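You operate a simulated robot arm through the tools that you are given. There is no shell and no other tool. Be economical: measure what you need, move in short steps, check, and stop when the job is done.

The job below is to be done with a simulated two-armed robot. You get a single attempt, and the scene is never put back.

Task
Put two of the white jars from the top of the green table on the orange sheet. Take the orange sponge on the top of the green table and put it away on the grey table. Put the biscuit from the top of the green table on the grey table. Fetch the blue sponge and set it in the wire rack floor. Close the green door. Put the water bottle labelled "fizzy" from the top of the cream table on the desk top and the water bottle labelled "still" on the grid sheet. The order is free. Set down upright: white jar, water bottle.

Only the result counts: the job must be done as asked and must still hold three seconds after the hand-in. Knocking over, shifting, dropping, spilling or breaking anything else fails it. Flat cloth is picked up by pressing the open fingertips on it (5 to 10 N) and closing them slowly along it; thin cloth reads only 2 to 8 mm in the jaws.

Robot
Two 7-joint arms with two-finger parallel grippers on one trunk, on a base that drives. Base frame: it is fixed to the floor where the robot stands at the start and does not move with it; the origin is under the middle of the robot, x ahead of it, y to its left, z up. Units: m, degrees, N and s.
The left shoulder is at the start at [0.05, 0.161, 1.098], the right one opposite. With the tool pointing down near the work surface each hand reaches from about 0.1 to 0.68 m from the robot's upright axis, wherever it stands, measured 20 degrees to its own side. Places, roughly: biscuit (7x4x2 cm) [0.7, 0.2, 0.8]; blue sponge (10x7x4 cm) [-5.4, 4.3, 0.9]; desk top (42x24 cm) [-5.78, 2.56, 0.76]; green door [-6.1, 4.2, 1.6]; grey table [-4.1, 0.6, 0.7]; grid sheet [-4.3, 0.8, 0.7]; orange sheet [0.75, -0.5, 0.75]; orange sponge (10x6x4 cm) [0.7, -0.3, 0.8]; water bottle [-4.25, 1.25, 0.75]; white jar [0.5, 0, 0.75]; wire rack floor [-6.1, 4.3, 0.9]. Payload 3.43 kg a hand.
The TCP of each hand is the grasp point between the finger pads, 0.03 m short of the fingertips. In the tool frame z runs along the fingers and y along their closing line. Largest opening 0.094 m; finger width 0.028, thickness 0.01; the body of the gripper, 0.05 by 0.096 m, starts 0.055 m behind the TCP.
Orientation is that of the tool frame in the base frame, as a unit quaternion [w, x, y, z]. With the fingers straight down and closing along the base's y, the tool's x points along the base's -x, its y along +y and its z along -z.

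Tools
- The arms move only by the tool jog_arm. It takes "left_commands", "right_commands" or both (then of equal length, played together; a hand with none holds still); each is a list of rows, each an object of numbers (a shift or turn left out is 0, a gripper value left out holds the last): "x", "y", "z": the shift along the tool's x, y, z in units of 200 mm (1.0 is 200 mm); "rx", "ry", "rz": the turn, a rotation vector about the tool's x, y, z in units of 45 degrees (1.0 is 45 degrees); "grip": the gripper command, from -1 (shut) to 1 (fully open), values between in proportion. In form: [{"x": .., "y": .., "z": .., "rx": .., "ry": .., "rz": .., "grip": ..}, ...]. A call has 1 to 8 rows; each row is the pose to reach, as a shift and turn from the pose commanded when the call began, along the tool's axes at that moment. A call with a number of a shift or a turn outside -1 to 1 is refused whole. Rows are played at 5 a second. More than 0.05 m and 8.6 degrees between two rows, or a gripper value outside its range, and nothing of the call is played. A pose out of reach is approached as far as the arm can. The call stops where the force on the tool passes 40 N (or 10 N more than at its start, if that is more) or the arm is blocked; 0.2 s more then pass. Each finger travels about 0.045 m/s and halts on what it meets, pressing with about 28 N; the grip force reading is that of the motor and also rises with nothing between the fingers. The clock runs only during rows and for 0.2 s after the last one: add rows that repeat a pose to give the fingers time. The reply holds the time, the measured pose of the TCP, the force on the tool along the base axes, the opening and the grip force, in the units named above and with some noise, with the torque about the TCP (base axes, N m) and any sound that the robot's microphone picked up.
- Cameras (640 x 400 px; columns grow to the right, rows downward): "scene" is now at [0.1298, -0.01, 1.2303]; the picture's right is [-0.12, -0.99, 0.00], its down [-0.49, 0.06, -0.87] and it looks along [0.87, -0.10, -0.49] (base axes); focal length 225 px, centre (320, 200). "left" rides on the left gripper at [0.076, -0.014, -0.102] in its tool frame; the picture's right is [0.18, 0.98, 0.00], its down [-0.75, 0.14, -0.64] and it looks along [-0.63, 0.12, 0.77] (tool axes); focal length 243 px, centre (320, 200). "right" rides on the right gripper at [0.076, 0.014, -0.103] in its tool frame; the picture's right is [-0.18, 0.98, 0.00], its down [-0.75, -0.14, -0.64] and it looks along [-0.63, -0.12, 0.77] (tool axes); focal length 243 px, centre (320, 200). There is no depth. A picture from a camera that has moved, and an enlarged one, comes with that camera's place and axes in the base frame and with its lens.
- camera(camera): a new picture of that camera. No time passes.
- move_column(by): slides the trunk up (or, below 0, down) by that many m; the arms and the scene camera ride with it, the base frame stays. It gives what a move gives, with no picture.
- base_move(legs): drives the robot by 1 to 6 legs, each [ahead, left, turn to the left] in m, m and degrees, along the robot's own axes; the way and the turn of a leg run together, so that a leg with both is an arc; at most 1.5 m and 180 degrees a leg. The arms and the cameras ride along, it lands a little off, and it stops where it bumps. It gives what a move gives.
- turn_head(pan, tilt): turns the head with the scene camera to pan (to the left, within 80 degrees either way) and tilt (down, from -29 to 69), counted from straight ahead of the robot. It gives what a move gives.
- inspect(camera, box): a new picture of the part [left, top, right, bottom] of that camera's present view, enlarged. No time passes.
- hand_in(): hands the job in; it is judged then, once.

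Go step by step. Nothing tells you exact positions but the pictures and the camera data: compare them with the known pose of the tool, close in by small moves and look again before you grip or let go. The budget is 217 turns and 208 pictures, counting those below and the enlarged ones. Unless the task says otherwise, let go and move clear before handing in.

The tools are called after "Request:" by a JSON object that holds its "name" and its "arguments". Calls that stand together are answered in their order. jog_arm: Moves the arms, as the interface text tells. Its arguments: {"type":"object","properties":{"left_commands":{"type":"array"},"right_commands":{"type":"array"}},"required":[]} The other tools are called the same way: move_column (by) slides the trunk up or down; base_move (legs) drives the base; turn_head (pan, tilt) turns the head that bears the scene camera; camera (camera) takes a picture; inspect (camera, box) takes an enlarged picture of a part of a camera's view; hand_in () hands the job in.

At the start:

```text
time: 0.0
left_tool_pos: [0.395, 0.1096, 1.1295]
left_ee_rot: [-0.001, -0.001, 1.0, -0.001]
left_force: [0.1, 0.0, -1.0]
left_ft_torque: [-0.02, -0.01, 0.01]
left_grip_width: 0.094
left_grip_force: 0.1
right_tool_pos: [0.3653, -0.2579, 1.1007]
right_ee_rot: [0.001, 0.001, 1.0, 0.0]
right_force: [0.0, 0.6, 0.3]
right_ft_torque: [-0.02, 0.0, 0.01]
right_grip_width: 0.0941
right_grip_force: 0.1
trunk travel left (down, up): [-0.125, 0.142]
robot x, y, heading: [-0.002, 0.0009, 0.0]
head pan, tilt: [-6.7, 29.3]
```

scene: 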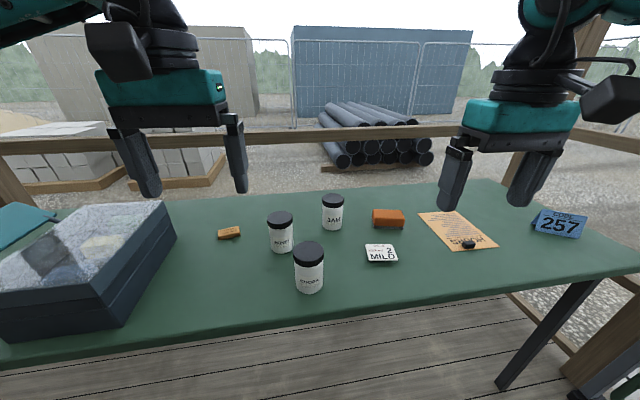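
right: 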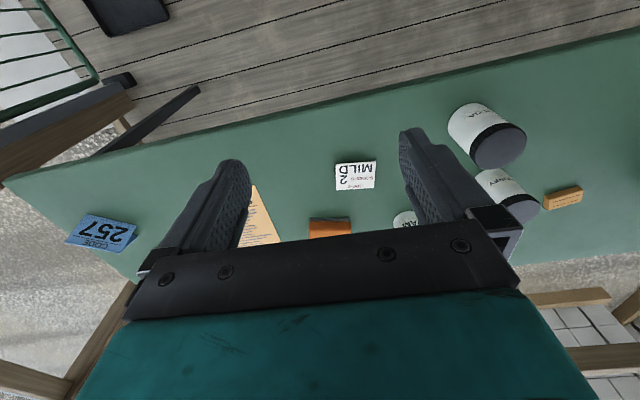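
left: 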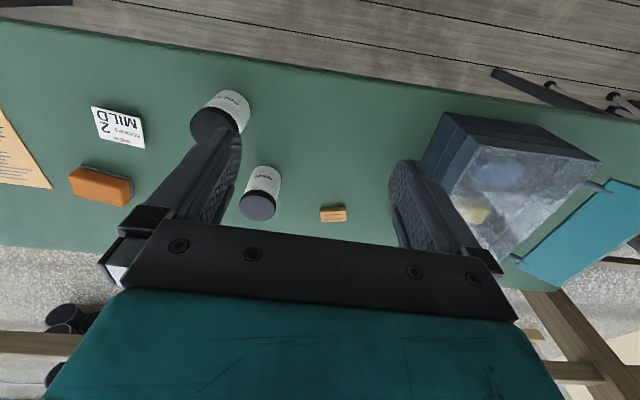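

I see the green table with three white-and-black jars, a biscuit, an orange sponge, and an orange sheet with print on it. I'll zoom in on them first.

Request:
{"name": "inspect", "arguments": {"camera": "scene", "box": [200, 180, 360, 300]}}

Request:
{"name": "inspect", "arguments": {"camera": "scene", "box": [350, 190, 510, 290]}}

```text
3.33 times, centred on (280, 240) of scene
camera zoom: at [0.1298, -0.01, 1.2303], right [-0.12, -0.99, 0.0], down [-0.49, 0.06, -0.87], along [0.87, -0.1, -0.49], focal length 749 px, centre (453, 67)
```

zoom: 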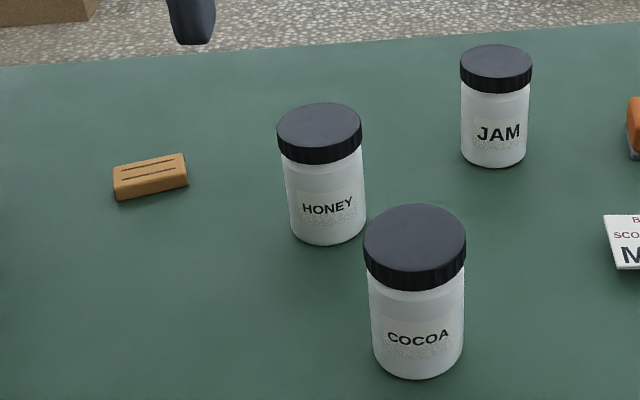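

```text
4.00 times, centred on (430, 240) of scene
camera zoom: at [0.1298, -0.01, 1.2303], right [-0.12, -0.99, 0.0], down [-0.49, 0.06, -0.87], along [0.87, -0.1, -0.49], focal length 899 px, centre (-120, 40)
```

zoom: 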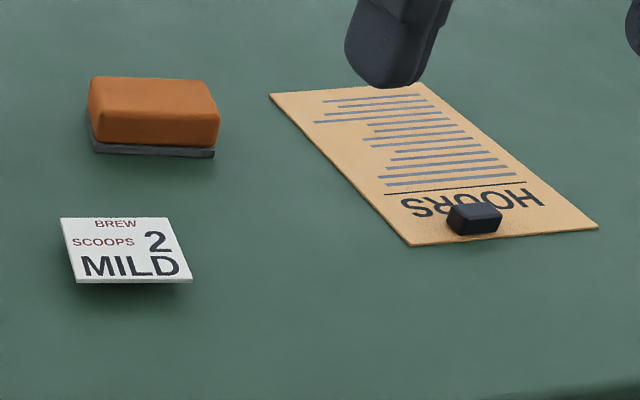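

I place COCOA at about (0.545,-0.03), HONEY (0.70,0.05), JAM (0.80,-0.14), sponge (0.79,-0.34), biscuit (0.77,0.22), and the sheet at x 0.61–0.83, y -0.475 to -0.635. Next I look down to check how much room the base has at the table edge.

Request:
{"name": "turn_head", "arguments": {"pan": 0, "tilt": 69}}

Request:
{"name": "camera", "arguments": {"camera": "scene"}}

```text
time: 1.1
left_tool_pos: [0.3957, 0.1093, 1.1285]
left_ee_rot: [0.0, 0.0, 1.0, 0.0]
left_force: [0.1, -0.4, -1.0]
left_ft_torque: [0.01, 0.01, -0.03]
left_grip_width: 0.094
left_grip_force: 0.0
right_tool_pos: [0.3654, -0.2575, 1.1006]
right_ee_rot: [0.001, 0.001, 1.0, 0.001]
right_force: [-0.6, -0.3, 0.0]
right_ft_torque: [-0.01, 0.0, 0.02]
right_grip_width: 0.0942
right_grip_force: 0.1
trunk travel left (down, up): [-0.125, 0.142]
robot x, y, heading: [-0.0004, -0.0009, 0.0]
head pan, tilt: [0.0, 68.8]
```

```text
202 pictures are left
camera scene: at [0.0957, 0.0006, 1.1777], right [0.0, -1.0, 0.0], down [-0.93, 0.0, -0.36], along [0.36, 0.0, -0.93], focal length 225 px, centre (320, 200)
```

scene: 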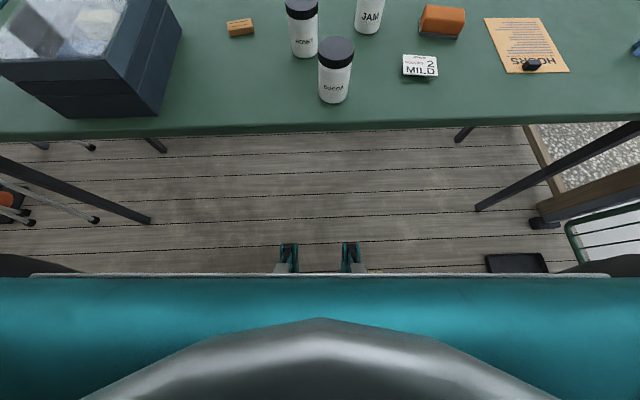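

There's open space under the table and the table legs are well out to the sides, so I drive to about (0.2,-0.2).

Request:
{"name": "base_move", "arguments": {"legs": [[0, -0.2, 0], [0.2, 0, 0]]}}

Request:
{"name": "turn_head", "arguments": {"pan": -10, "tilt": 45}}

Request:
{"name": "camera", "arguments": {"camera": "scene"}}

Request:
{"name": "camera", "arguments": {"camera": "right"}}

```text
time: 4.6
left_tool_pos: [0.5925, -0.0825, 1.1288]
left_ee_rot: [0.0, -0.003, 1.0, 0.0]
left_force: [0.2, -0.3, 0.4]
left_ft_torque: [0.01, -0.01, -0.02]
left_grip_width: 0.0941
left_grip_force: 0.1
right_tool_pos: [0.5639, -0.4498, 1.1012]
right_ee_rot: [0.001, 0.0, 1.0, 0.0]
right_force: [0.0, -0.3, -1.2]
right_ft_torque: [0.03, -0.04, -0.01]
right_grip_width: 0.0939
right_grip_force: 0.1
trunk travel left (down, up): [-0.125, 0.142]
robot x, y, heading: [0.1972, -0.1926, 0.3]
head pan, tilt: [0.0, 68.8]
```

```text
time: 5.5
left_tool_pos: [0.5924, -0.082, 1.1298]
left_ee_rot: [0.0, -0.002, 1.0, 0.0]
left_force: [0.2, 0.0, 0.0]
left_ft_torque: [0.02, 0.02, -0.02]
left_grip_width: 0.0938
left_grip_force: 0.1
right_tool_pos: [0.5634, -0.4503, 1.1014]
right_ee_rot: [0.0, -0.001, 1.0, 0.0]
right_force: [-0.3, 0.1, 0.3]
right_ft_torque: [0.0, 0.01, 0.04]
right_grip_width: 0.0942
right_grip_force: 0.1
trunk travel left (down, up): [-0.125, 0.142]
robot x, y, heading: [0.1945, -0.1913, 0.1]
head pan, tilt: [-10.0, 45.0]
```

```text
201 pictures are left
camera scene: at [0.317, -0.2056, 1.2065], right [-0.17, -0.99, 0.0], down [-0.7, 0.12, -0.71], along [0.7, -0.12, -0.71], focal length 225 px, centre (320, 200)
```

scene: 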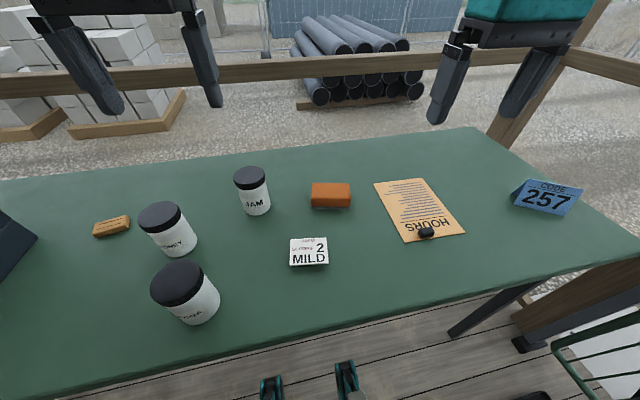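

```text
200 pictures are left
camera right: at [0.4875, -0.4352, 1.2038], right [0.18, 0.98, 0.0], down [0.75, -0.14, 0.64], along [0.63, -0.12, -0.77], focal length 243 px, centre (320, 200)
```

right: 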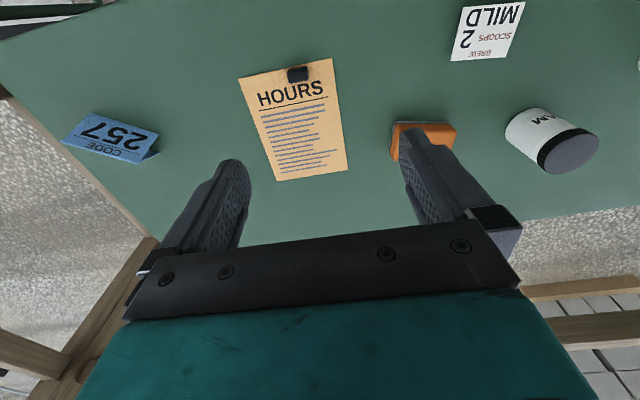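

Comparing the two views, the table top sits near z≈0.785, so JAM is at about (0.738,-0.12) and the sheet at about x 0.57–0.77, y -0.44 to -0.59. I send the left hand toward the biscuit side and bring the right hand over JAM.

Request:
{"name": "jog_arm", "arguments": {"left_commands": [{"x": -0.13, "y": 0.2}, {"x": -0.26, "y": 0.4}, {"x": -0.39, "y": 0.6}, {"x": -0.52, "y": 0.8}, {"x": -0.64, "y": 1.0}], "right_commands": [{"x": -0.1, "y": 0.18}, {"x": -0.2, "y": 0.36}, {"x": -0.3, "y": 0.54}, {"x": -0.4, "y": 0.72}, {"x": -0.5, "y": 0.9}]}}

Request:
{"name": "jog_arm", "arguments": {"right_commands": [{"x": -0.08, "y": 0.16, "z": 0.1}, {"x": -0.16, "y": 0.32, "z": 0.2}, {"x": -0.24, "y": 0.48, "z": 0.3}, {"x": -0.3, "y": 0.6, "z": 0.4}, {"x": -0.37, "y": 0.75, "z": 0.5}, {"x": -0.37, "y": 0.75, "z": 0.5}]}}

Request:
{"name": "camera", "arguments": {"camera": "right"}}

Request:
{"name": "camera", "arguments": {"camera": "left"}}

Request:
{"name": "camera", "arguments": {"camera": "scene"}}

```text
time: 6.7
left_tool_pos: [0.7187, 0.1197, 1.1254]
left_ee_rot: [0.0, -0.002, 1.0, 0.0]
left_force: [0.8, 0.1, 0.6]
left_ft_torque: [-0.01, 0.01, 0.01]
left_grip_width: 0.0939
left_grip_force: 0.1
right_tool_pos: [0.6342, -0.3297, 1.0997]
right_ee_rot: [0.001, 0.0, 1.0, 0.0]
right_force: [-0.3, 0.1, -0.1]
right_ft_torque: [0.04, 0.04, 0.03]
right_grip_width: 0.0938
right_grip_force: 0.1
right hand out of reach, approached as far as the arm can: row 4, 5
trunk travel left (down, up): [-0.125, 0.142]
robot x, y, heading: [0.1999, -0.1911, 0.3]
head pan, tilt: [-10.0, 45.0]
```

```text
time: 8.1
left_tool_pos: [0.7191, 0.119, 1.1265]
left_ee_rot: [0.0, -0.003, 1.0, 0.001]
left_force: [0.2, -0.2, -0.1]
left_ft_torque: [0.02, -0.01, -0.02]
left_grip_width: 0.094
left_grip_force: 0.0
right_tool_pos: [0.6327, -0.3076, 1.0094]
right_ee_rot: [0.002, -0.001, 1.0, 0.0]
right_force: [0.0, 0.4, 0.4]
right_ft_torque: [0.02, -0.02, 0.01]
right_grip_width: 0.0942
right_grip_force: 0.0
right hand out of reach, approached as far as the arm can: row 1, 2, 3, 4, 5, 6
trunk travel left (down, up): [-0.125, 0.142]
robot x, y, heading: [0.1995, -0.1917, 0.1]
head pan, tilt: [-10.0, 45.0]
```

```text
199 pictures are left
camera right: at [0.5571, -0.2942, 1.1115], right [0.18, 0.98, 0.0], down [0.75, -0.14, 0.64], along [0.63, -0.12, -0.77], focal length 243 px, centre (320, 200)
```

right: 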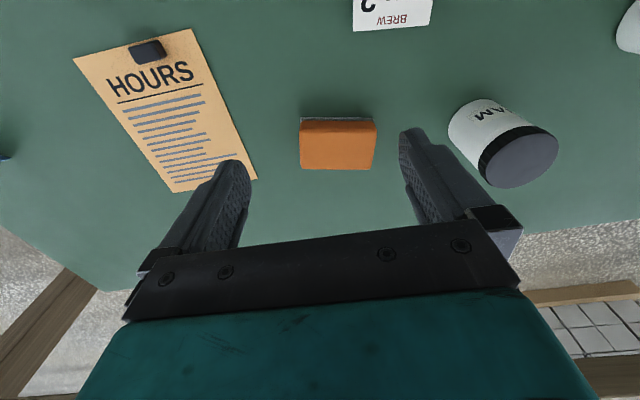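

```text
198 pictures are left
camera left: at [0.6433, 0.1037, 1.2281], right [-0.19, 0.98, 0.0], down [0.75, 0.14, 0.64], along [0.63, 0.12, -0.77], focal length 243 px, centre (320, 200)
```

left: 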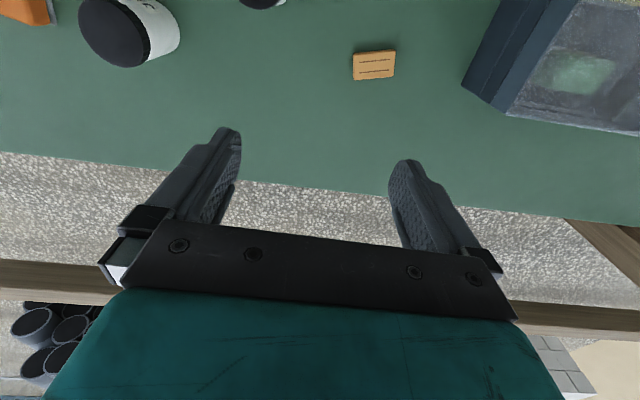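

```text
197 pictures are left
camera scene: at [0.317, -0.2056, 1.2066], right [-0.17, -0.99, 0.0], down [-0.7, 0.12, -0.71], along [0.7, -0.12, -0.71], focal length 225 px, centre (320, 200)
```

scene: 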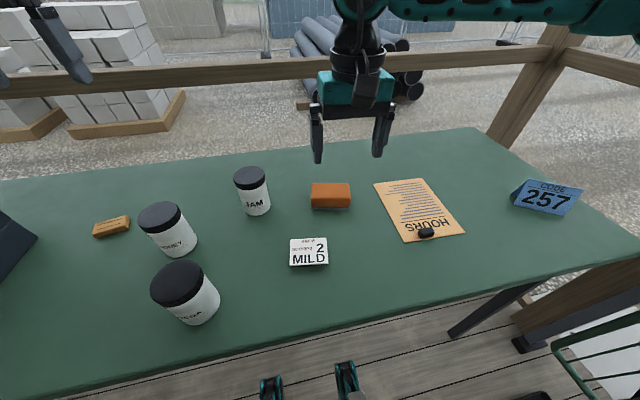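

The right arm can't reach inward that far, so I'll shift the base left until JAM is in front of the right hand.

Request:
{"name": "base_move", "arguments": {"legs": [[0, 0.19, 0]]}}

Request:
{"name": "jog_arm", "arguments": {"right_commands": [{"x": -0.2}, {"x": -0.4}, {"x": -0.4}]}}

Request:
{"name": "camera", "arguments": {"camera": "right"}}

Request:
{"name": "camera", "arguments": {"camera": "scene"}}

```text
time: 10.4
left_tool_pos: [0.7166, 0.3142, 1.1259]
left_ee_rot: [0.0, -0.004, 1.0, 0.0]
left_force: [0.2, -0.1, 0.2]
left_ft_torque: [0.02, 0.0, 0.01]
left_grip_width: 0.0943
left_grip_force: 0.0
right_tool_pos: [0.6328, -0.1135, 1.0098]
right_ee_rot: [0.001, -0.003, 1.0, 0.0]
right_force: [1.1, -0.1, 0.2]
right_ft_torque: [-0.02, 0.02, -0.01]
right_grip_width: 0.0939
right_grip_force: 0.1
trunk travel left (down, up): [-0.125, 0.142]
robot x, y, heading: [0.1985, -0.0018, 0.1]
head pan, tilt: [-10.0, 45.0]
```

```text
time: 11.2
left_tool_pos: [0.7167, 0.314, 1.1256]
left_ee_rot: [0.0, -0.004, 1.0, 0.0]
left_force: [-0.4, 0.3, -0.4]
left_ft_torque: [-0.05, -0.01, 0.05]
left_grip_width: 0.0938
left_grip_force: 0.0
right_tool_pos: [0.6846, -0.1497, 1.0091]
right_ee_rot: [0.002, -0.003, 1.0, 0.001]
right_force: [-0.4, -0.4, -0.1]
right_ft_torque: [-0.02, -0.01, 0.0]
right_grip_width: 0.0942
right_grip_force: 0.1
right hand out of reach, approached as far as the arm can: row 1, 2, 3
trunk travel left (down, up): [-0.125, 0.142]
robot x, y, heading: [0.1939, -0.0008, 0.5]
head pan, tilt: [-10.0, 45.0]
```

```text
196 pictures are left
camera right: at [0.6081, -0.1355, 1.1112], right [0.18, 0.98, 0.0], down [0.75, -0.14, 0.64], along [0.63, -0.11, -0.77], focal length 243 px, centre (320, 200)
```

right: 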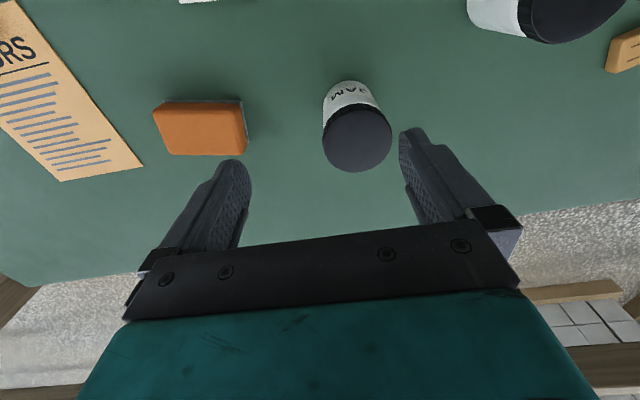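

```text
195 pictures are left
camera scene: at [0.316, -0.0129, 1.2066], right [-0.17, -0.99, 0.0], down [-0.7, 0.12, -0.71], along [0.7, -0.12, -0.71], focal length 225 px, centre (320, 200)
```

scene: 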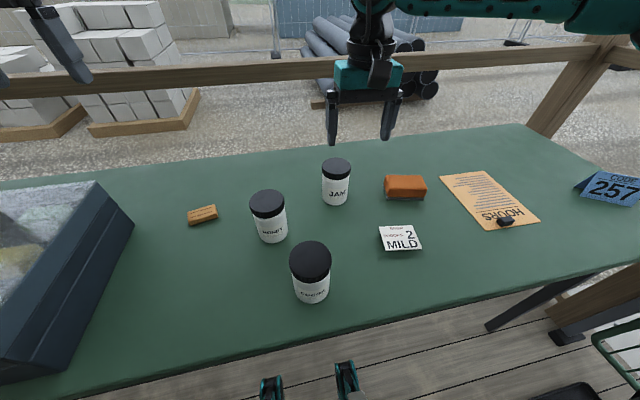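

Reach gets worse when the hand is high, so I'll raise the trunk and lower the arm relative to it.

Request:
{"name": "move_column", "arguments": {"by": 0.12}}

Request:
{"name": "jog_arm", "arguments": {"right_commands": [{"z": 0.2}, {"z": 0.4}, {"z": 0.6}, {"z": 0.7, "x": -0.1}, {"z": 0.7, "x": -0.2, "y": 0.1}, {"z": 0.7, "x": -0.25, "y": 0.2}, {"z": 0.7, "x": -0.25, "y": 0.2}]}}

Request:
{"name": "camera", "arguments": {"camera": "right"}}

```text
time: 12.7
left_tool_pos: [0.7163, 0.3122, 1.2451]
left_ee_rot: [0.001, -0.004, 1.0, 0.0]
left_force: [-0.4, -0.1, 0.2]
left_ft_torque: [0.0, -0.01, 0.01]
left_grip_width: 0.0941
left_grip_force: 0.0
right_tool_pos: [0.6838, -0.1491, 1.1281]
right_ee_rot: [0.002, -0.003, 1.0, 0.0]
right_force: [0.3, -0.5, 0.4]
right_ft_torque: [0.0, -0.02, -0.01]
right_grip_width: 0.0938
right_grip_force: 0.0
trunk travel left (down, up): [-0.245, 0.022]
robot x, y, heading: [0.1972, -0.0023, 0.5]
head pan, tilt: [-10.0, 45.0]
```

```text
time: 14.3
left_tool_pos: [0.7169, 0.3131, 1.2453]
left_ee_rot: [0.0, -0.005, 1.0, 0.0]
left_force: [-0.2, 0.2, -0.4]
left_ft_torque: [0.02, 0.0, 0.02]
left_grip_width: 0.0942
left_grip_force: 0.0
right_tool_pos: [0.6779, -0.1717, 1.015]
right_ee_rot: [0.001, -0.003, 1.0, 0.001]
right_force: [0.9, -0.3, -0.4]
right_ft_torque: [0.0, 0.01, 0.0]
right_grip_width: 0.094
right_grip_force: 0.0
right hand out of reach, approached as far as the arm can: row 2, 3, 4, 5, 6, 7
trunk travel left (down, up): [-0.245, 0.022]
robot x, y, heading: [0.1957, -0.0009, 0.6]
head pan, tilt: [-10.0, 45.0]
```

```text
194 pictures are left
camera right: at [0.6016, -0.1578, 1.1177], right [0.18, 0.98, 0.0], down [0.75, -0.14, 0.64], along [0.63, -0.11, -0.77], focal length 243 px, centre (320, 200)
```

right: 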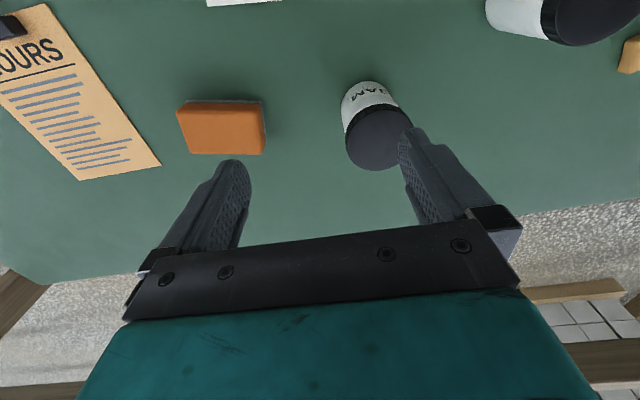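

The arm seems stuck at a joint limit, so I'll try moving outward and lower to find the workable region.

Request:
{"name": "jog_arm", "arguments": {"right_commands": [{"y": -0.2, "x": 0.1}, {"y": -0.4, "x": 0.2}, {"y": -0.4, "x": 0.2, "z": 0.2}, {"y": -0.4, "x": 0.2, "z": 0.4}]}}

Request:
{"name": "turn_head", "arguments": {"pan": -40, "tilt": 25}}

Request:
{"name": "camera", "arguments": {"camera": "scene"}}

```text
time: 15.3
left_tool_pos: [0.7166, 0.3139, 1.2465]
left_ee_rot: [0.0, -0.004, 1.0, 0.0]
left_force: [0.2, 0.3, 0.1]
left_ft_torque: [0.0, -0.03, 0.0]
left_grip_width: 0.094
left_grip_force: 0.0
right_tool_pos: [0.6432, -0.2553, 0.9374]
right_ee_rot: [0.002, -0.003, 1.0, 0.001]
right_force: [0.5, -0.4, -0.6]
right_ft_torque: [0.01, 0.01, -0.02]
right_grip_width: 0.0941
right_grip_force: 0.1
trunk travel left (down, up): [-0.245, 0.022]
robot x, y, heading: [0.1987, -0.0022, 0.4]
head pan, tilt: [-10.0, 45.0]
```

```text
time: 16.2
left_tool_pos: [0.7171, 0.3116, 1.246]
left_ee_rot: [0.0, -0.004, 1.0, 0.0]
left_force: [-1.2, -1.0, 0.9]
left_ft_torque: [-0.02, -0.01, 0.04]
left_grip_width: 0.094
left_grip_force: 0.1
right_tool_pos: [0.6431, -0.2559, 0.9376]
right_ee_rot: [0.001, -0.004, 1.0, 0.001]
right_force: [0.1, -0.2, -0.3]
right_ft_torque: [0.0, 0.03, 0.02]
right_grip_width: 0.0942
right_grip_force: 0.0
trunk travel left (down, up): [-0.245, 0.022]
robot x, y, heading: [0.1945, -0.0034, 0.5]
head pan, tilt: [-40.0, 25.0]
```

```text
193 pictures are left
camera scene: at [0.3069, -0.0581, 1.3571], right [-0.64, -0.77, 0.0], down [-0.33, 0.27, -0.91], along [0.7, -0.58, -0.42], focal length 225 px, centre (320, 200)
```

scene: 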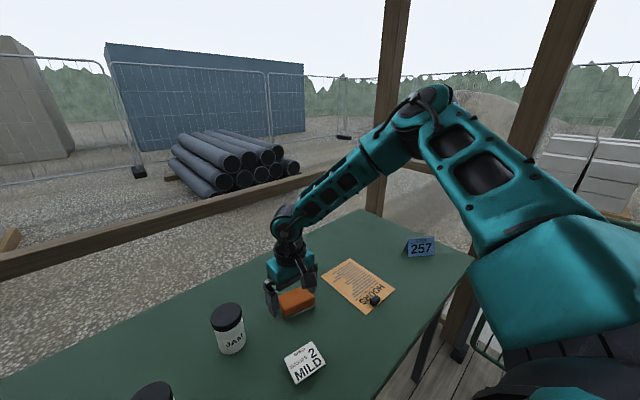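

Outward works, so I raise the hand a little and shift the base so JAM lies about 20° to the right.

Request:
{"name": "jog_arm", "arguments": {"right_commands": [{"z": -0.2}, {"z": -0.3}]}}

Request:
{"name": "base_move", "arguments": {"legs": [[0.04, 0.1, 0]]}}

Request:
{"name": "turn_head", "arguments": {"pan": -15, "tilt": 45}}

Request:
{"name": "camera", "arguments": {"camera": "scene"}}

Request:
{"name": "camera", "arguments": {"camera": "right"}}

```text
time: 16.8
left_tool_pos: [0.7165, 0.3125, 1.2461]
left_ee_rot: [0.0, -0.005, 1.0, 0.0]
left_force: [0.6, 0.2, -0.4]
left_ft_torque: [-0.02, 0.01, 0.0]
left_grip_width: 0.094
left_grip_force: 0.0
right_tool_pos: [0.6419, -0.2538, 0.999]
right_ee_rot: [0.001, -0.004, 1.0, 0.001]
right_force: [-0.5, 0.1, 0.3]
right_ft_torque: [0.0, 0.0, 0.02]
right_grip_width: 0.0938
right_grip_force: 0.1
trunk travel left (down, up): [-0.245, 0.022]
robot x, y, heading: [0.1988, -0.0005, 0.5]
head pan, tilt: [-40.0, 25.0]
```

```text
time: 18.4
left_tool_pos: [0.7557, 0.4159, 1.2464]
left_ee_rot: [0.0, -0.005, 1.0, -0.001]
left_force: [0.3, -0.1, 0.9]
left_ft_torque: [-0.05, 0.02, 0.03]
left_grip_width: 0.0939
left_grip_force: 0.0
right_tool_pos: [0.6817, -0.1497, 0.9964]
right_ee_rot: [0.001, -0.003, 1.0, 0.001]
right_force: [-0.4, 0.9, 0.2]
right_ft_torque: [0.01, 0.03, -0.02]
right_grip_width: 0.0941
right_grip_force: 0.0
trunk travel left (down, up): [-0.245, 0.022]
robot x, y, heading: [0.2359, 0.1032, 0.4]
head pan, tilt: [-40.0, 25.0]
```

```text
time: 19.3
left_tool_pos: [0.756, 0.4151, 1.2449]
left_ee_rot: [0.0, -0.004, 1.0, 0.0]
left_force: [-1.0, 0.7, 0.8]
left_ft_torque: [-0.02, -0.02, 0.0]
left_grip_width: 0.0942
left_grip_force: 0.1
right_tool_pos: [0.6803, -0.1502, 0.9955]
right_ee_rot: [0.002, -0.003, 1.0, 0.0]
right_force: [0.3, 0.2, 0.3]
right_ft_torque: [-0.02, -0.02, -0.03]
right_grip_width: 0.0938
right_grip_force: 0.1
trunk travel left (down, up): [-0.245, 0.022]
robot x, y, heading: [0.2346, 0.0999, 0.4]
head pan, tilt: [-15.0, 45.0]
```

```text
192 pictures are left
camera scene: at [0.3537, 0.0827, 1.3266], right [-0.25, -0.97, 0.0], down [-0.68, 0.18, -0.71], along [0.68, -0.18, -0.71], focal length 225 px, centre (320, 200)
```

scene: 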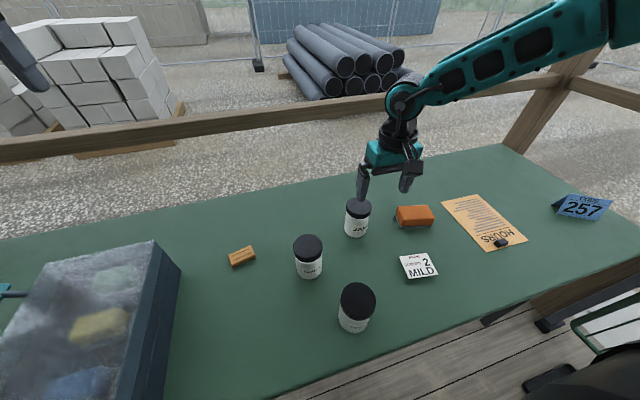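

```text
191 pictures are left
camera right: at [0.6049, -0.1361, 1.0993], right [0.18, 0.98, 0.0], down [0.75, -0.14, 0.64], along [0.63, -0.11, -0.77], focal length 243 px, centre (320, 200)
```

right: 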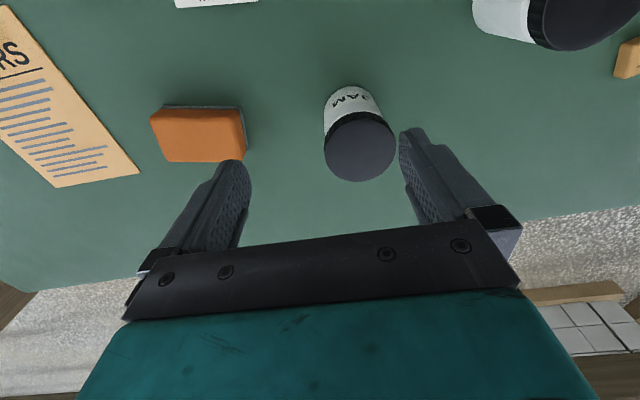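

JAM is confirmed at about (0.724,-0.119) with its lid near 0.885. I center over it before descending.

Request:
{"name": "jog_arm", "arguments": {"right_commands": [{"x": -0.1, "y": 0.08}, {"x": -0.215, "y": 0.155}, {"x": -0.215, "y": 0.155, "z": 0.2}, {"x": -0.215, "y": 0.155, "z": 0.3}]}}

Request:
{"name": "camera", "arguments": {"camera": "right"}}

Request:
{"name": "inspect", "arguments": {"camera": "scene", "box": [320, 140, 440, 240]}}

```text
time: 20.3
left_tool_pos: [0.7551, 0.4156, 1.2453]
left_ee_rot: [0.001, -0.004, 1.0, 0.0]
left_force: [0.2, -0.8, 0.0]
left_ft_torque: [0.01, -0.04, 0.0]
left_grip_width: 0.0941
left_grip_force: 0.1
right_tool_pos: [0.7182, -0.1257, 0.946]
right_ee_rot: [0.001, -0.003, 1.0, 0.001]
right_force: [-1.0, -0.4, 0.2]
right_ft_torque: [0.01, 0.0, 0.01]
right_grip_width: 0.0937
right_grip_force: 0.1
right hand out of reach, approached as far as the arm can: row 4
trunk travel left (down, up): [-0.245, 0.022]
robot x, y, heading: [0.2335, 0.1037, 0.5]
head pan, tilt: [-15.0, 45.0]
```

```text
190 pictures are left
camera right: at [0.6422, -0.1105, 1.0484], right [0.18, 0.98, 0.0], down [0.75, -0.14, 0.64], along [0.63, -0.11, -0.76], focal length 243 px, centre (320, 200)
```

right: 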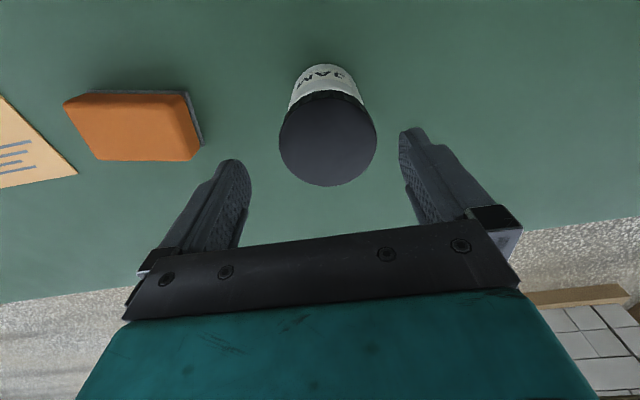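

```text
4.00 times, centred on (380, 190) of scene
camera zoom: at [0.3534, 0.0828, 1.3266], right [-0.25, -0.97, 0.0], down [-0.68, 0.18, -0.71], along [0.68, -0.18, -0.71], focal length 899 px, centre (80, 240)
```

zoom: 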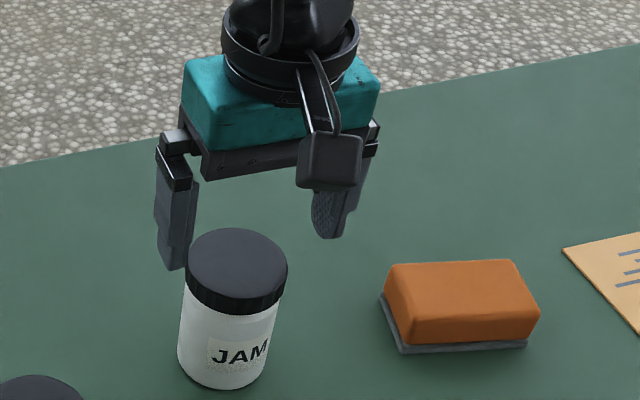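

The arm is limited again here, so I'll yaw the hand to free the wrist. The jar is round, so yaw doesn't matter for it.

Request:
{"name": "jog_arm", "arguments": {"right_commands": [{"rz": -0.17}, {"rz": -0.34}, {"rz": -0.51}, {"rz": -0.51, "x": -0.03, "y": 0.03}, {"rz": -0.51, "x": -0.03, "y": 0.03, "z": 0.1}]}}

Request:
{"name": "camera", "arguments": {"camera": "right"}}

```text
time: 21.5
left_tool_pos: [0.7556, 0.4168, 1.2471]
left_ee_rot: [0.001, -0.005, 1.0, 0.0]
left_force: [0.4, -0.2, 0.9]
left_ft_torque: [0.0, -0.03, 0.01]
left_grip_width: 0.0943
left_grip_force: 0.1
right_tool_pos: [0.7115, -0.127, 0.9361]
right_ee_rot: [0.002, -0.202, 0.979, 0.001]
right_force: [-0.3, 0.5, -0.5]
right_ft_torque: [-0.01, 0.01, -0.04]
right_grip_width: 0.094
right_grip_force: 0.0
right hand out of reach, approached as far as the arm can: row 4, 5
trunk travel left (down, up): [-0.245, 0.022]
robot x, y, heading: [0.2363, 0.1018, 0.5]
head pan, tilt: [-15.0, 45.0]
```

```text
188 pictures are left
camera right: at [0.6351, -0.1439, 1.0383], right [-0.22, 0.98, 0.0], down [0.75, 0.17, 0.65], along [0.63, 0.14, -0.76], focal length 243 px, centre (320, 200)
```

right: 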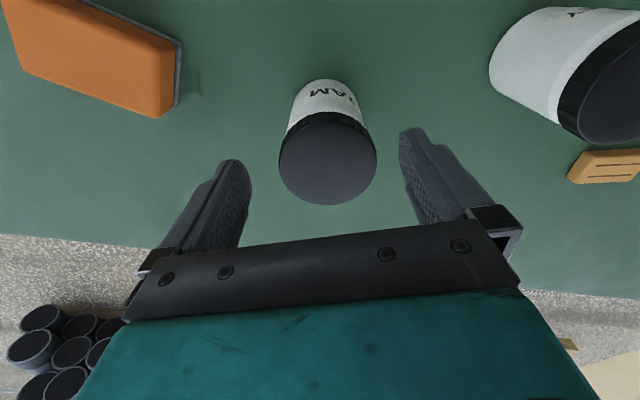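

Yaw doesn't help, so I back away and test the right arm along its outward line.

Request:
{"name": "jog_arm", "arguments": {"right_commands": [{"z": -0.15, "rz": 0.17}, {"z": -0.3, "rz": 0.34}, {"z": -0.3, "rz": 0.51, "y": -0.2}, {"z": -0.3, "rz": 0.51, "y": -0.4}, {"z": -0.3, "rz": 0.51, "y": -0.6}, {"z": -0.3, "rz": 0.51, "y": -0.6, "x": -0.15}, {"z": -0.3, "rz": 0.51, "y": -0.6, "x": -0.3}]}}

Request:
{"name": "turn_head", "arguments": {"pan": -50, "tilt": 20}}

Request:
{"name": "camera", "arguments": {"camera": "scene"}}

```text
time: 23.1
left_tool_pos: [0.7548, 0.4149, 1.2459]
left_ee_rot: [0.001, -0.004, 1.0, 0.0]
left_force: [-0.4, -0.4, 0.7]
left_ft_torque: [0.02, 0.01, -0.02]
left_grip_width: 0.0938
left_grip_force: 0.1
right_tool_pos: [0.7985, -0.2205, 1.0014]
right_ee_rot: [0.003, -0.003, 1.0, 0.002]
right_force: [0.3, -0.7, -0.2]
right_ft_torque: [-0.03, -0.05, -0.03]
right_grip_width: 0.0941
right_grip_force: 0.0
right hand out of reach, approached as far as the arm can: row 7
trunk travel left (down, up): [-0.245, 0.022]
robot x, y, heading: [0.2375, 0.1039, 0.3]
head pan, tilt: [-15.0, 45.0]
```

```text
time: 24.1
left_tool_pos: [0.756, 0.4144, 1.2461]
left_ee_rot: [0.0, -0.005, 1.0, 0.0]
left_force: [0.4, 0.2, -1.7]
left_ft_torque: [-0.02, 0.02, 0.0]
left_grip_width: 0.0939
left_grip_force: 0.1
right_tool_pos: [0.7996, -0.2209, 1.0004]
right_ee_rot: [0.002, -0.002, 1.0, 0.0]
right_force: [0.2, -1.0, 0.3]
right_ft_torque: [-0.01, -0.02, 0.01]
right_grip_width: 0.0936
right_grip_force: 0.0
trunk travel left (down, up): [-0.245, 0.022]
robot x, y, heading: [0.2331, 0.0985, 0.4]
head pan, tilt: [-50.0, 20.0]
```

```text
187 pictures are left
camera scene: at [0.3354, 0.0324, 1.3652], right [-0.76, -0.65, 0.0], down [-0.22, 0.26, -0.94], along [0.61, -0.71, -0.34], focal length 225 px, centre (320, 200)
```

scene: 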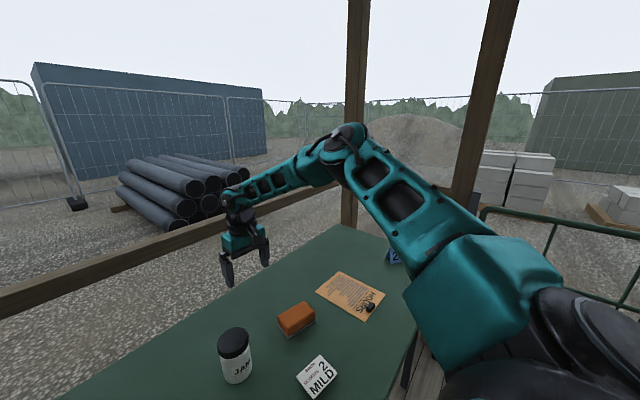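

Outward the arm reaches far (r≈0.65), so objects should sit about 30° to the right. I bring the hand to relative (0.5,-0.29) and shift the base so JAM lands under it.

Request:
{"name": "jog_arm", "arguments": {"right_commands": [{"x": 0.16, "y": 0.08}, {"x": 0.325, "y": 0.16}]}}

Request:
{"name": "base_move", "arguments": {"legs": [[-0.01, 0.07, 0]]}}

Request:
{"name": "turn_head", "arguments": {"pan": -20, "tilt": 45}}

Request:
{"name": "camera", "arguments": {"camera": "right"}}

Request:
{"name": "camera", "arguments": {"camera": "scene"}}

```text
time: 24.7
left_tool_pos: [0.756, 0.4155, 1.2462]
left_ee_rot: [0.0, -0.004, 1.0, 0.001]
left_force: [-0.1, 0.1, -0.1]
left_ft_torque: [0.01, 0.03, 0.02]
left_grip_width: 0.094
left_grip_force: 0.0
right_tool_pos: [0.7319, -0.187, 1.0021]
right_ee_rot: [0.002, -0.003, 1.0, 0.001]
right_force: [-1.0, 0.9, -0.6]
right_ft_torque: [0.01, -0.01, 0.0]
right_grip_width: 0.0939
right_grip_force: 0.2
trunk travel left (down, up): [-0.245, 0.022]
robot x, y, heading: [0.2341, 0.1019, 0.2]
head pan, tilt: [-50.0, 20.0]
```

```text
time: 26.0
left_tool_pos: [0.7444, 0.4883, 1.2455]
left_ee_rot: [0.0, -0.006, 1.0, 0.0]
left_force: [0.0, 0.0, -0.4]
left_ft_torque: [-0.01, -0.01, 0.0]
left_grip_width: 0.094
left_grip_force: 0.1
right_tool_pos: [0.7233, -0.1167, 1.0022]
right_ee_rot: [0.001, -0.005, 1.0, 0.001]
right_force: [0.4, -0.2, -0.1]
right_ft_torque: [0.0, 0.03, -0.01]
right_grip_width: 0.0939
right_grip_force: 0.0
trunk travel left (down, up): [-0.245, 0.022]
robot x, y, heading: [0.2269, 0.171, 0.1]
head pan, tilt: [-50.0, 20.0]
```

```text
time: 26.9
left_tool_pos: [0.7438, 0.4872, 1.2453]
left_ee_rot: [0.0, -0.005, 1.0, 0.0]
left_force: [-0.9, 0.1, 0.0]
left_ft_torque: [0.03, 0.02, -0.03]
left_grip_width: 0.0941
left_grip_force: 0.1
right_tool_pos: [0.7225, -0.1161, 1.0021]
right_ee_rot: [0.002, -0.004, 1.0, 0.001]
right_force: [-0.6, -0.6, -0.2]
right_ft_torque: [0.0, 0.04, 0.0]
right_grip_width: 0.0938
right_grip_force: 0.1
trunk travel left (down, up): [-0.245, 0.022]
robot x, y, heading: [0.2257, 0.1749, 0.2]
head pan, tilt: [-20.0, 45.0]
```

```text
186 pictures are left
camera right: at [0.6461, -0.1025, 1.1045], right [0.18, 0.98, 0.0], down [0.75, -0.14, 0.64], along [0.63, -0.11, -0.77], focal length 243 px, centre (320, 200)
```

right: 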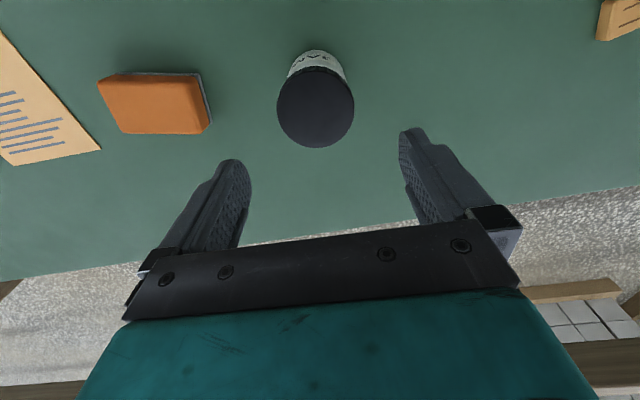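

```text
185 pictures are left
camera scene: at [0.3413, 0.1468, 1.3266], right [-0.33, -0.94, 0.0], down [-0.67, 0.24, -0.71], along [0.67, -0.24, -0.71], focal length 225 px, centre (320, 200)
```

scene: 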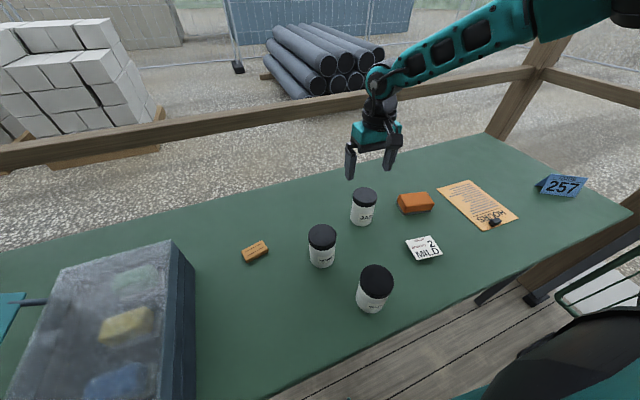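

JAM is centered under the hand at (0.721,-0.118), so I descend.

Request:
{"name": "jog_arm", "arguments": {"right_commands": [{"z": 0.2, "y": -0.01}, {"z": 0.4, "y": -0.01}, {"z": 0.55, "y": -0.01}, {"z": 0.65, "y": -0.01}, {"z": 0.77, "y": -0.01}, {"z": 0.77, "y": -0.01}]}}

Request:
{"name": "camera", "arguments": {"camera": "right"}}

Request:
{"name": "inspect", "arguments": {"camera": "scene", "box": [310, 120, 450, 240]}}

```text
time: 28.3
left_tool_pos: [0.7458, 0.4869, 1.2457]
left_ee_rot: [0.0, -0.005, 1.0, 0.0]
left_force: [0.4, -0.5, -0.1]
left_ft_torque: [0.0, 0.0, 0.01]
left_grip_width: 0.094
left_grip_force: 0.1
right_tool_pos: [0.6974, -0.132, 0.8888]
right_ee_rot: [0.002, -0.004, 1.0, 0.001]
right_force: [-0.1, 0.4, 0.8]
right_ft_torque: [-0.02, -0.01, 0.01]
right_grip_width: 0.094
right_grip_force: 0.1
right hand out of reach, approached as far as the arm can: row 3, 4, 5, 6
trunk travel left (down, up): [-0.245, 0.022]
robot x, y, heading: [0.2251, 0.1743, 0.5]
head pan, tilt: [-20.0, 45.0]
```

```text
184 pictures are left
camera right: at [0.6208, -0.1188, 0.9912], right [0.18, 0.98, 0.0], down [0.75, -0.14, 0.64], along [0.63, -0.11, -0.76], focal length 243 px, centre (320, 200)
```

right: 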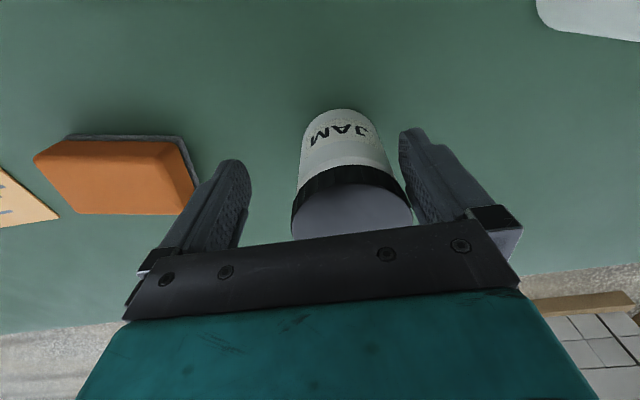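

```text
3.33 times, centred on (380, 180) of scene
camera zoom: at [0.3414, 0.1469, 1.3266], right [-0.33, -0.94, 0.0], down [-0.67, 0.24, -0.71], along [0.67, -0.24, -0.71], focal length 749 px, centre (120, 267)
```

zoom: 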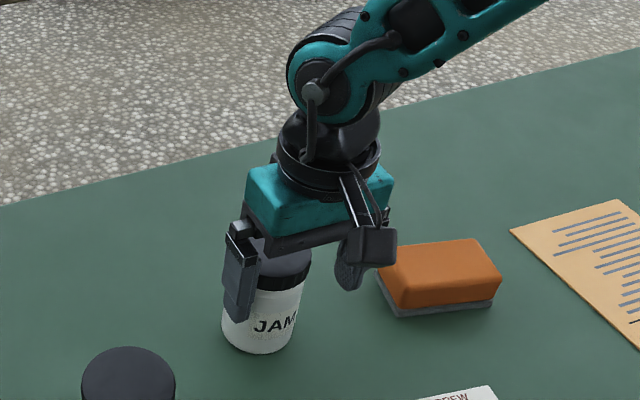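

With the trunk raised, reach at low height shrinks, so I lift the arm and bring the trunk back down.

Request:
{"name": "jog_arm", "arguments": {"right_commands": [{"z": -0.2, "x": 0.0}, {"z": -0.4, "x": -0.06, "y": 0.03}, {"z": -0.6, "x": -0.12, "y": 0.06}, {"z": -0.8, "x": -0.12, "y": 0.06}, {"z": -0.85, "x": -0.12, "y": 0.06}]}}

Request:
{"name": "move_column", "arguments": {"by": -0.11}}

Request:
{"name": "camera", "arguments": {"camera": "right"}}

```text
time: 29.5
left_tool_pos: [0.7448, 0.4876, 1.2463]
left_ee_rot: [0.0, -0.005, 1.0, 0.0]
left_force: [-0.4, 0.4, -0.3]
left_ft_torque: [-0.03, 0.02, -0.01]
left_grip_width: 0.094
left_grip_force: 0.1
right_tool_pos: [0.7199, -0.1173, 1.0568]
right_ee_rot: [0.0, -0.004, 1.0, 0.001]
right_force: [-0.2, 0.5, 0.2]
right_ft_torque: [-0.02, -0.01, -0.01]
right_grip_width: 0.0942
right_grip_force: 0.0
trunk travel left (down, up): [-0.245, 0.022]
robot x, y, heading: [0.2245, 0.1739, 0.4]
head pan, tilt: [-20.0, 45.0]
```

```text
time: 30.9
left_tool_pos: [0.7448, 0.4881, 1.136]
left_ee_rot: [0.0, -0.006, 1.0, 0.0]
left_force: [0.7, 0.2, 0.1]
left_ft_torque: [0.0, 0.0, 0.0]
left_grip_width: 0.0938
left_grip_force: 0.1
right_tool_pos: [0.7199, -0.1182, 0.946]
right_ee_rot: [0.002, -0.004, 1.0, 0.001]
right_force: [-0.5, 0.2, -0.2]
right_ft_torque: [-0.02, -0.02, 0.02]
right_grip_width: 0.094
right_grip_force: 0.0
trunk travel left (down, up): [-0.135, 0.132]
robot x, y, heading: [0.225, 0.1764, 0.4]
head pan, tilt: [-20.0, 45.0]
```

```text
182 pictures are left
camera right: at [0.6432, -0.1039, 1.0492], right [0.18, 0.98, 0.0], down [0.75, -0.14, 0.64], along [0.63, -0.11, -0.77], focal length 243 px, centre (320, 200)
```

right: 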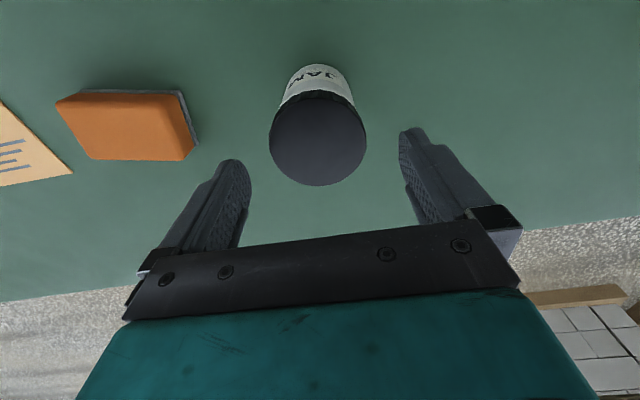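

I descend now in the better trunk position.

Request:
{"name": "jog_arm", "arguments": {"right_commands": [{"z": 0.15, "y": -0.01}, {"z": 0.3, "y": -0.01}, {"z": 0.42, "y": -0.01}, {"z": 0.5, "y": -0.01}, {"z": 0.5, "y": -0.01}]}}

Request:
{"name": "inspect", "arguments": {"camera": "scene", "box": [310, 80, 450, 200]}}

```text
time: 32.1
left_tool_pos: [0.7444, 0.4878, 1.1365]
left_ee_rot: [0.0, -0.005, 1.0, 0.0]
left_force: [-0.4, -0.2, -0.1]
left_ft_torque: [0.03, 0.01, -0.01]
left_grip_width: 0.0941
left_grip_force: 0.0
right_tool_pos: [0.7214, -0.1191, 0.8454]
right_ee_rot: [0.003, -0.004, 1.0, 0.001]
right_force: [0.2, 0.1, 5.6]
right_ft_torque: [0.01, 0.02, 0.01]
right_grip_width: 0.0939
right_grip_force: 0.1
trunk travel left (down, up): [-0.135, 0.132]
robot x, y, heading: [0.2234, 0.1719, 0.3]
head pan, tilt: [-20.0, 45.0]
```

```text
3.33 times, centred on (380, 140) of scene
camera zoom: at [0.3409, 0.1471, 1.2167], right [-0.33, -0.94, 0.0], down [-0.67, 0.24, -0.71], along [0.67, -0.24, -0.71], focal length 749 px, centre (120, 400)
```

zoom: 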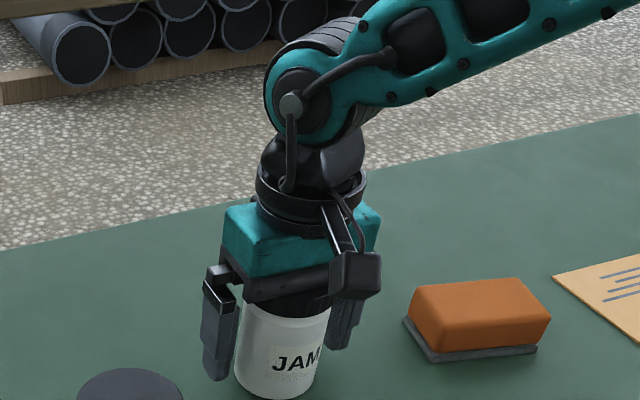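

The 5.6 N reading means the palm just touched the lid (about 0.90), so I lift 1 cm and grip.

Request:
{"name": "jog_arm", "arguments": {"right_commands": [{"z": -0.05}, {"z": -0.05, "grip": -1}, {"z": -0.05}, {"z": -0.05}, {"z": -0.05}, {"z": -0.05}]}}

```text
time: 33.5
left_tool_pos: [0.7447, 0.4874, 1.1354]
left_ee_rot: [0.0, -0.005, 1.0, 0.0]
left_force: [0.4, 0.2, 0.9]
left_ft_torque: [0.0, -0.01, 0.05]
left_grip_width: 0.0938
left_grip_force: 0.2
right_tool_pos: [0.7214, -0.1188, 0.8549]
right_ee_rot: [0.0, -0.005, 1.0, 0.001]
right_force: [-1.1, -0.2, -2.2]
right_ft_torque: [0.0, -0.01, 0.03]
right_grip_width: 0.0641
right_grip_force: 28.1
trunk travel left (down, up): [-0.135, 0.132]
robot x, y, heading: [0.2262, 0.1693, 0.5]
head pan, tilt: [-20.0, 45.0]
```

JAM is gripped (0.064 m), so I lift it and drive right to bring it over the sheet.

Request:
{"name": "jog_arm", "arguments": {"right_commands": [{"z": -0.15}, {"z": -0.3}, {"z": -0.45}, {"z": -0.5}]}}

Request:
{"name": "base_move", "arguments": {"legs": [[0, -0.37, 0]]}}

Request:
{"name": "camera", "arguments": {"camera": "right"}}

Request:
{"name": "camera", "arguments": {"camera": "scene"}}

```text
time: 34.5
left_tool_pos: [0.7454, 0.4874, 1.1357]
left_ee_rot: [0.0, -0.005, 1.0, 0.0]
left_force: [0.5, 0.4, 0.3]
left_ft_torque: [0.0, -0.01, 0.01]
left_grip_width: 0.094
left_grip_force: 0.0
right_tool_pos: [0.7199, -0.1187, 0.9555]
right_ee_rot: [0.001, -0.004, 1.0, 0.001]
right_force: [0.7, -0.2, -2.8]
right_ft_torque: [-0.02, 0.0, 0.01]
right_grip_width: 0.0638
right_grip_force: 28.0
trunk travel left (down, up): [-0.135, 0.132]
robot x, y, heading: [0.2244, 0.175, 0.5]
head pan, tilt: [-20.0, 45.0]
```

```text
time: 38.4
left_tool_pos: [0.7511, 0.1014, 1.1354]
left_ee_rot: [0.0, 0.004, 1.0, -0.001]
left_force: [0.5, 0.5, -0.4]
left_ft_torque: [0.01, 0.0, 0.0]
left_grip_width: 0.094
left_grip_force: 0.0
right_tool_pos: [0.7165, -0.5048, 0.9563]
right_ee_rot: [0.002, 0.005, 1.0, 0.0]
right_force: [0.1, 2.4, 1.5]
right_ft_torque: [0.08, -0.04, -0.01]
right_grip_width: 0.0642
right_grip_force: 28.3
trunk travel left (down, up): [-0.135, 0.132]
robot x, y, heading: [0.2269, -0.2038, -0.6]
head pan, tilt: [-20.0, 45.0]
```

```text
180 pictures are left
camera right: at [0.6394, -0.4899, 1.059], right [0.19, 0.98, 0.0], down [0.75, -0.15, 0.64], along [0.63, -0.12, -0.76], focal length 243 px, centre (320, 200)
```

right: 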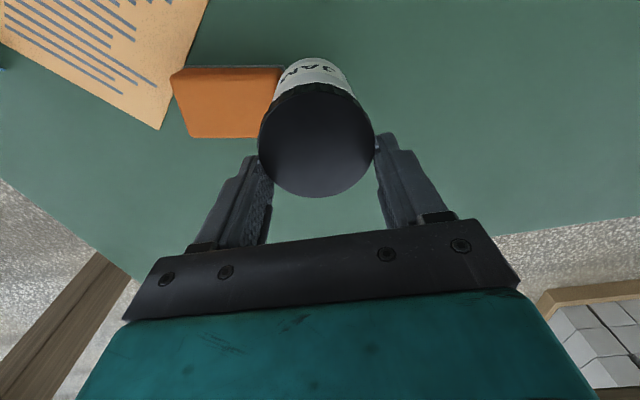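

```text
179 pictures are left
camera scene: at [0.3409, -0.2322, 1.2166], right [-0.35, -0.94, 0.0], down [-0.66, 0.25, -0.71], along [0.66, -0.25, -0.71], focal length 225 px, centre (320, 200)
```

scene: 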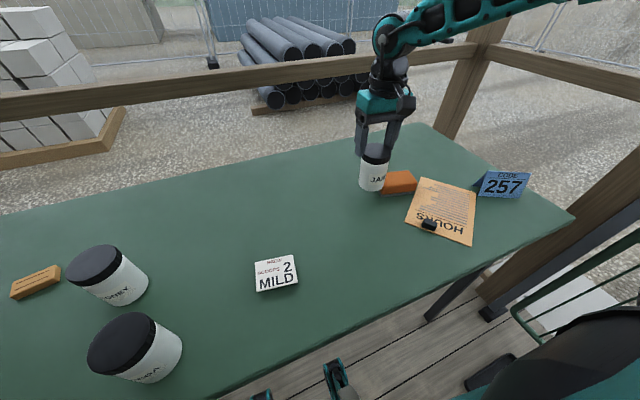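

Something is wrong: the jar sits low in the fingers and the sponge and sheet look shifted. I look closely before moving.

Request:
{"name": "inspect", "arguments": {"camera": "scene", "box": [330, 80, 490, 250]}}

Request:
{"name": "camera", "arguments": {"camera": "left"}}

```text
2.35 times, centred on (410, 165) of scene
camera zoom: at [0.3409, -0.2322, 1.2166], right [-0.35, -0.94, 0.0], down [-0.66, 0.25, -0.71], along [0.66, -0.25, -0.71], focal length 529 px, centre (108, 282)
```

zoom: 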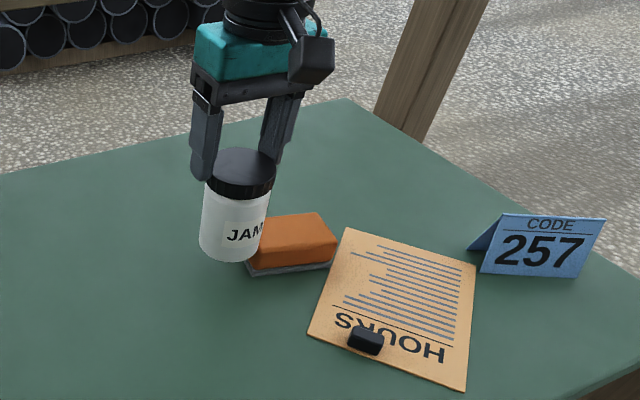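

```text
177 pictures are left
camera left: at [0.6746, 0.0867, 1.2381], right [-0.18, 0.98, 0.0], down [0.75, 0.14, 0.64], along [0.63, 0.11, -0.77], focal length 243 px, centre (320, 200)
```

left: 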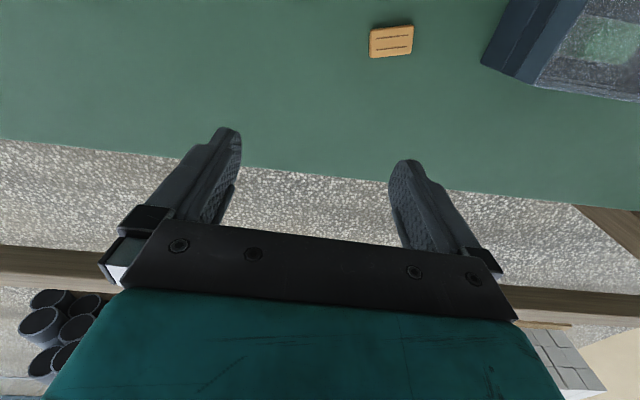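

The jar slipped down to the fingertips and, hanging low, pushed the sponge and sheet. I back it off the sponge slightly and set it on the table.

Request:
{"name": "jog_arm", "arguments": {"right_commands": [{"y": 0.1}, {"y": 0.1, "z": 0.06}, {"y": 0.1, "z": 0.1}, {"y": 0.1, "z": 0.1}]}}

Request:
{"name": "inspect", "arguments": {"camera": "scene", "box": [330, 80, 490, 250]}}

```text
time: 39.4
left_tool_pos: [0.7503, 0.1012, 1.1353]
left_ee_rot: [0.0, 0.004, 1.0, 0.0]
left_force: [0.0, -0.4, -0.3]
left_ft_torque: [0.01, -0.04, 0.0]
left_grip_width: 0.0939
left_grip_force: 0.0
right_tool_pos: [0.7179, -0.4865, 0.9368]
right_ee_rot: [0.001, 0.005, 1.0, -0.001]
right_force: [-0.2, 0.0, -3.6]
right_ft_torque: [0.0, -0.03, -0.03]
right_grip_width: 0.0641
right_grip_force: 27.9
trunk travel left (down, up): [-0.135, 0.132]
robot x, y, heading: [0.2256, -0.2032, -0.6]
head pan, tilt: [-20.0, 45.0]
```

```text
2.35 times, centred on (410, 165) of scene
camera zoom: at [0.3412, -0.2326, 1.2165], right [-0.35, -0.94, 0.0], down [-0.66, 0.25, -0.71], along [0.66, -0.25, -0.71], focal length 529 px, centre (108, 282)
```

zoom: 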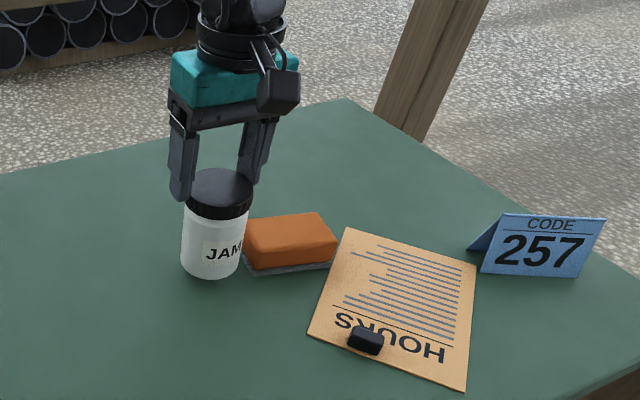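

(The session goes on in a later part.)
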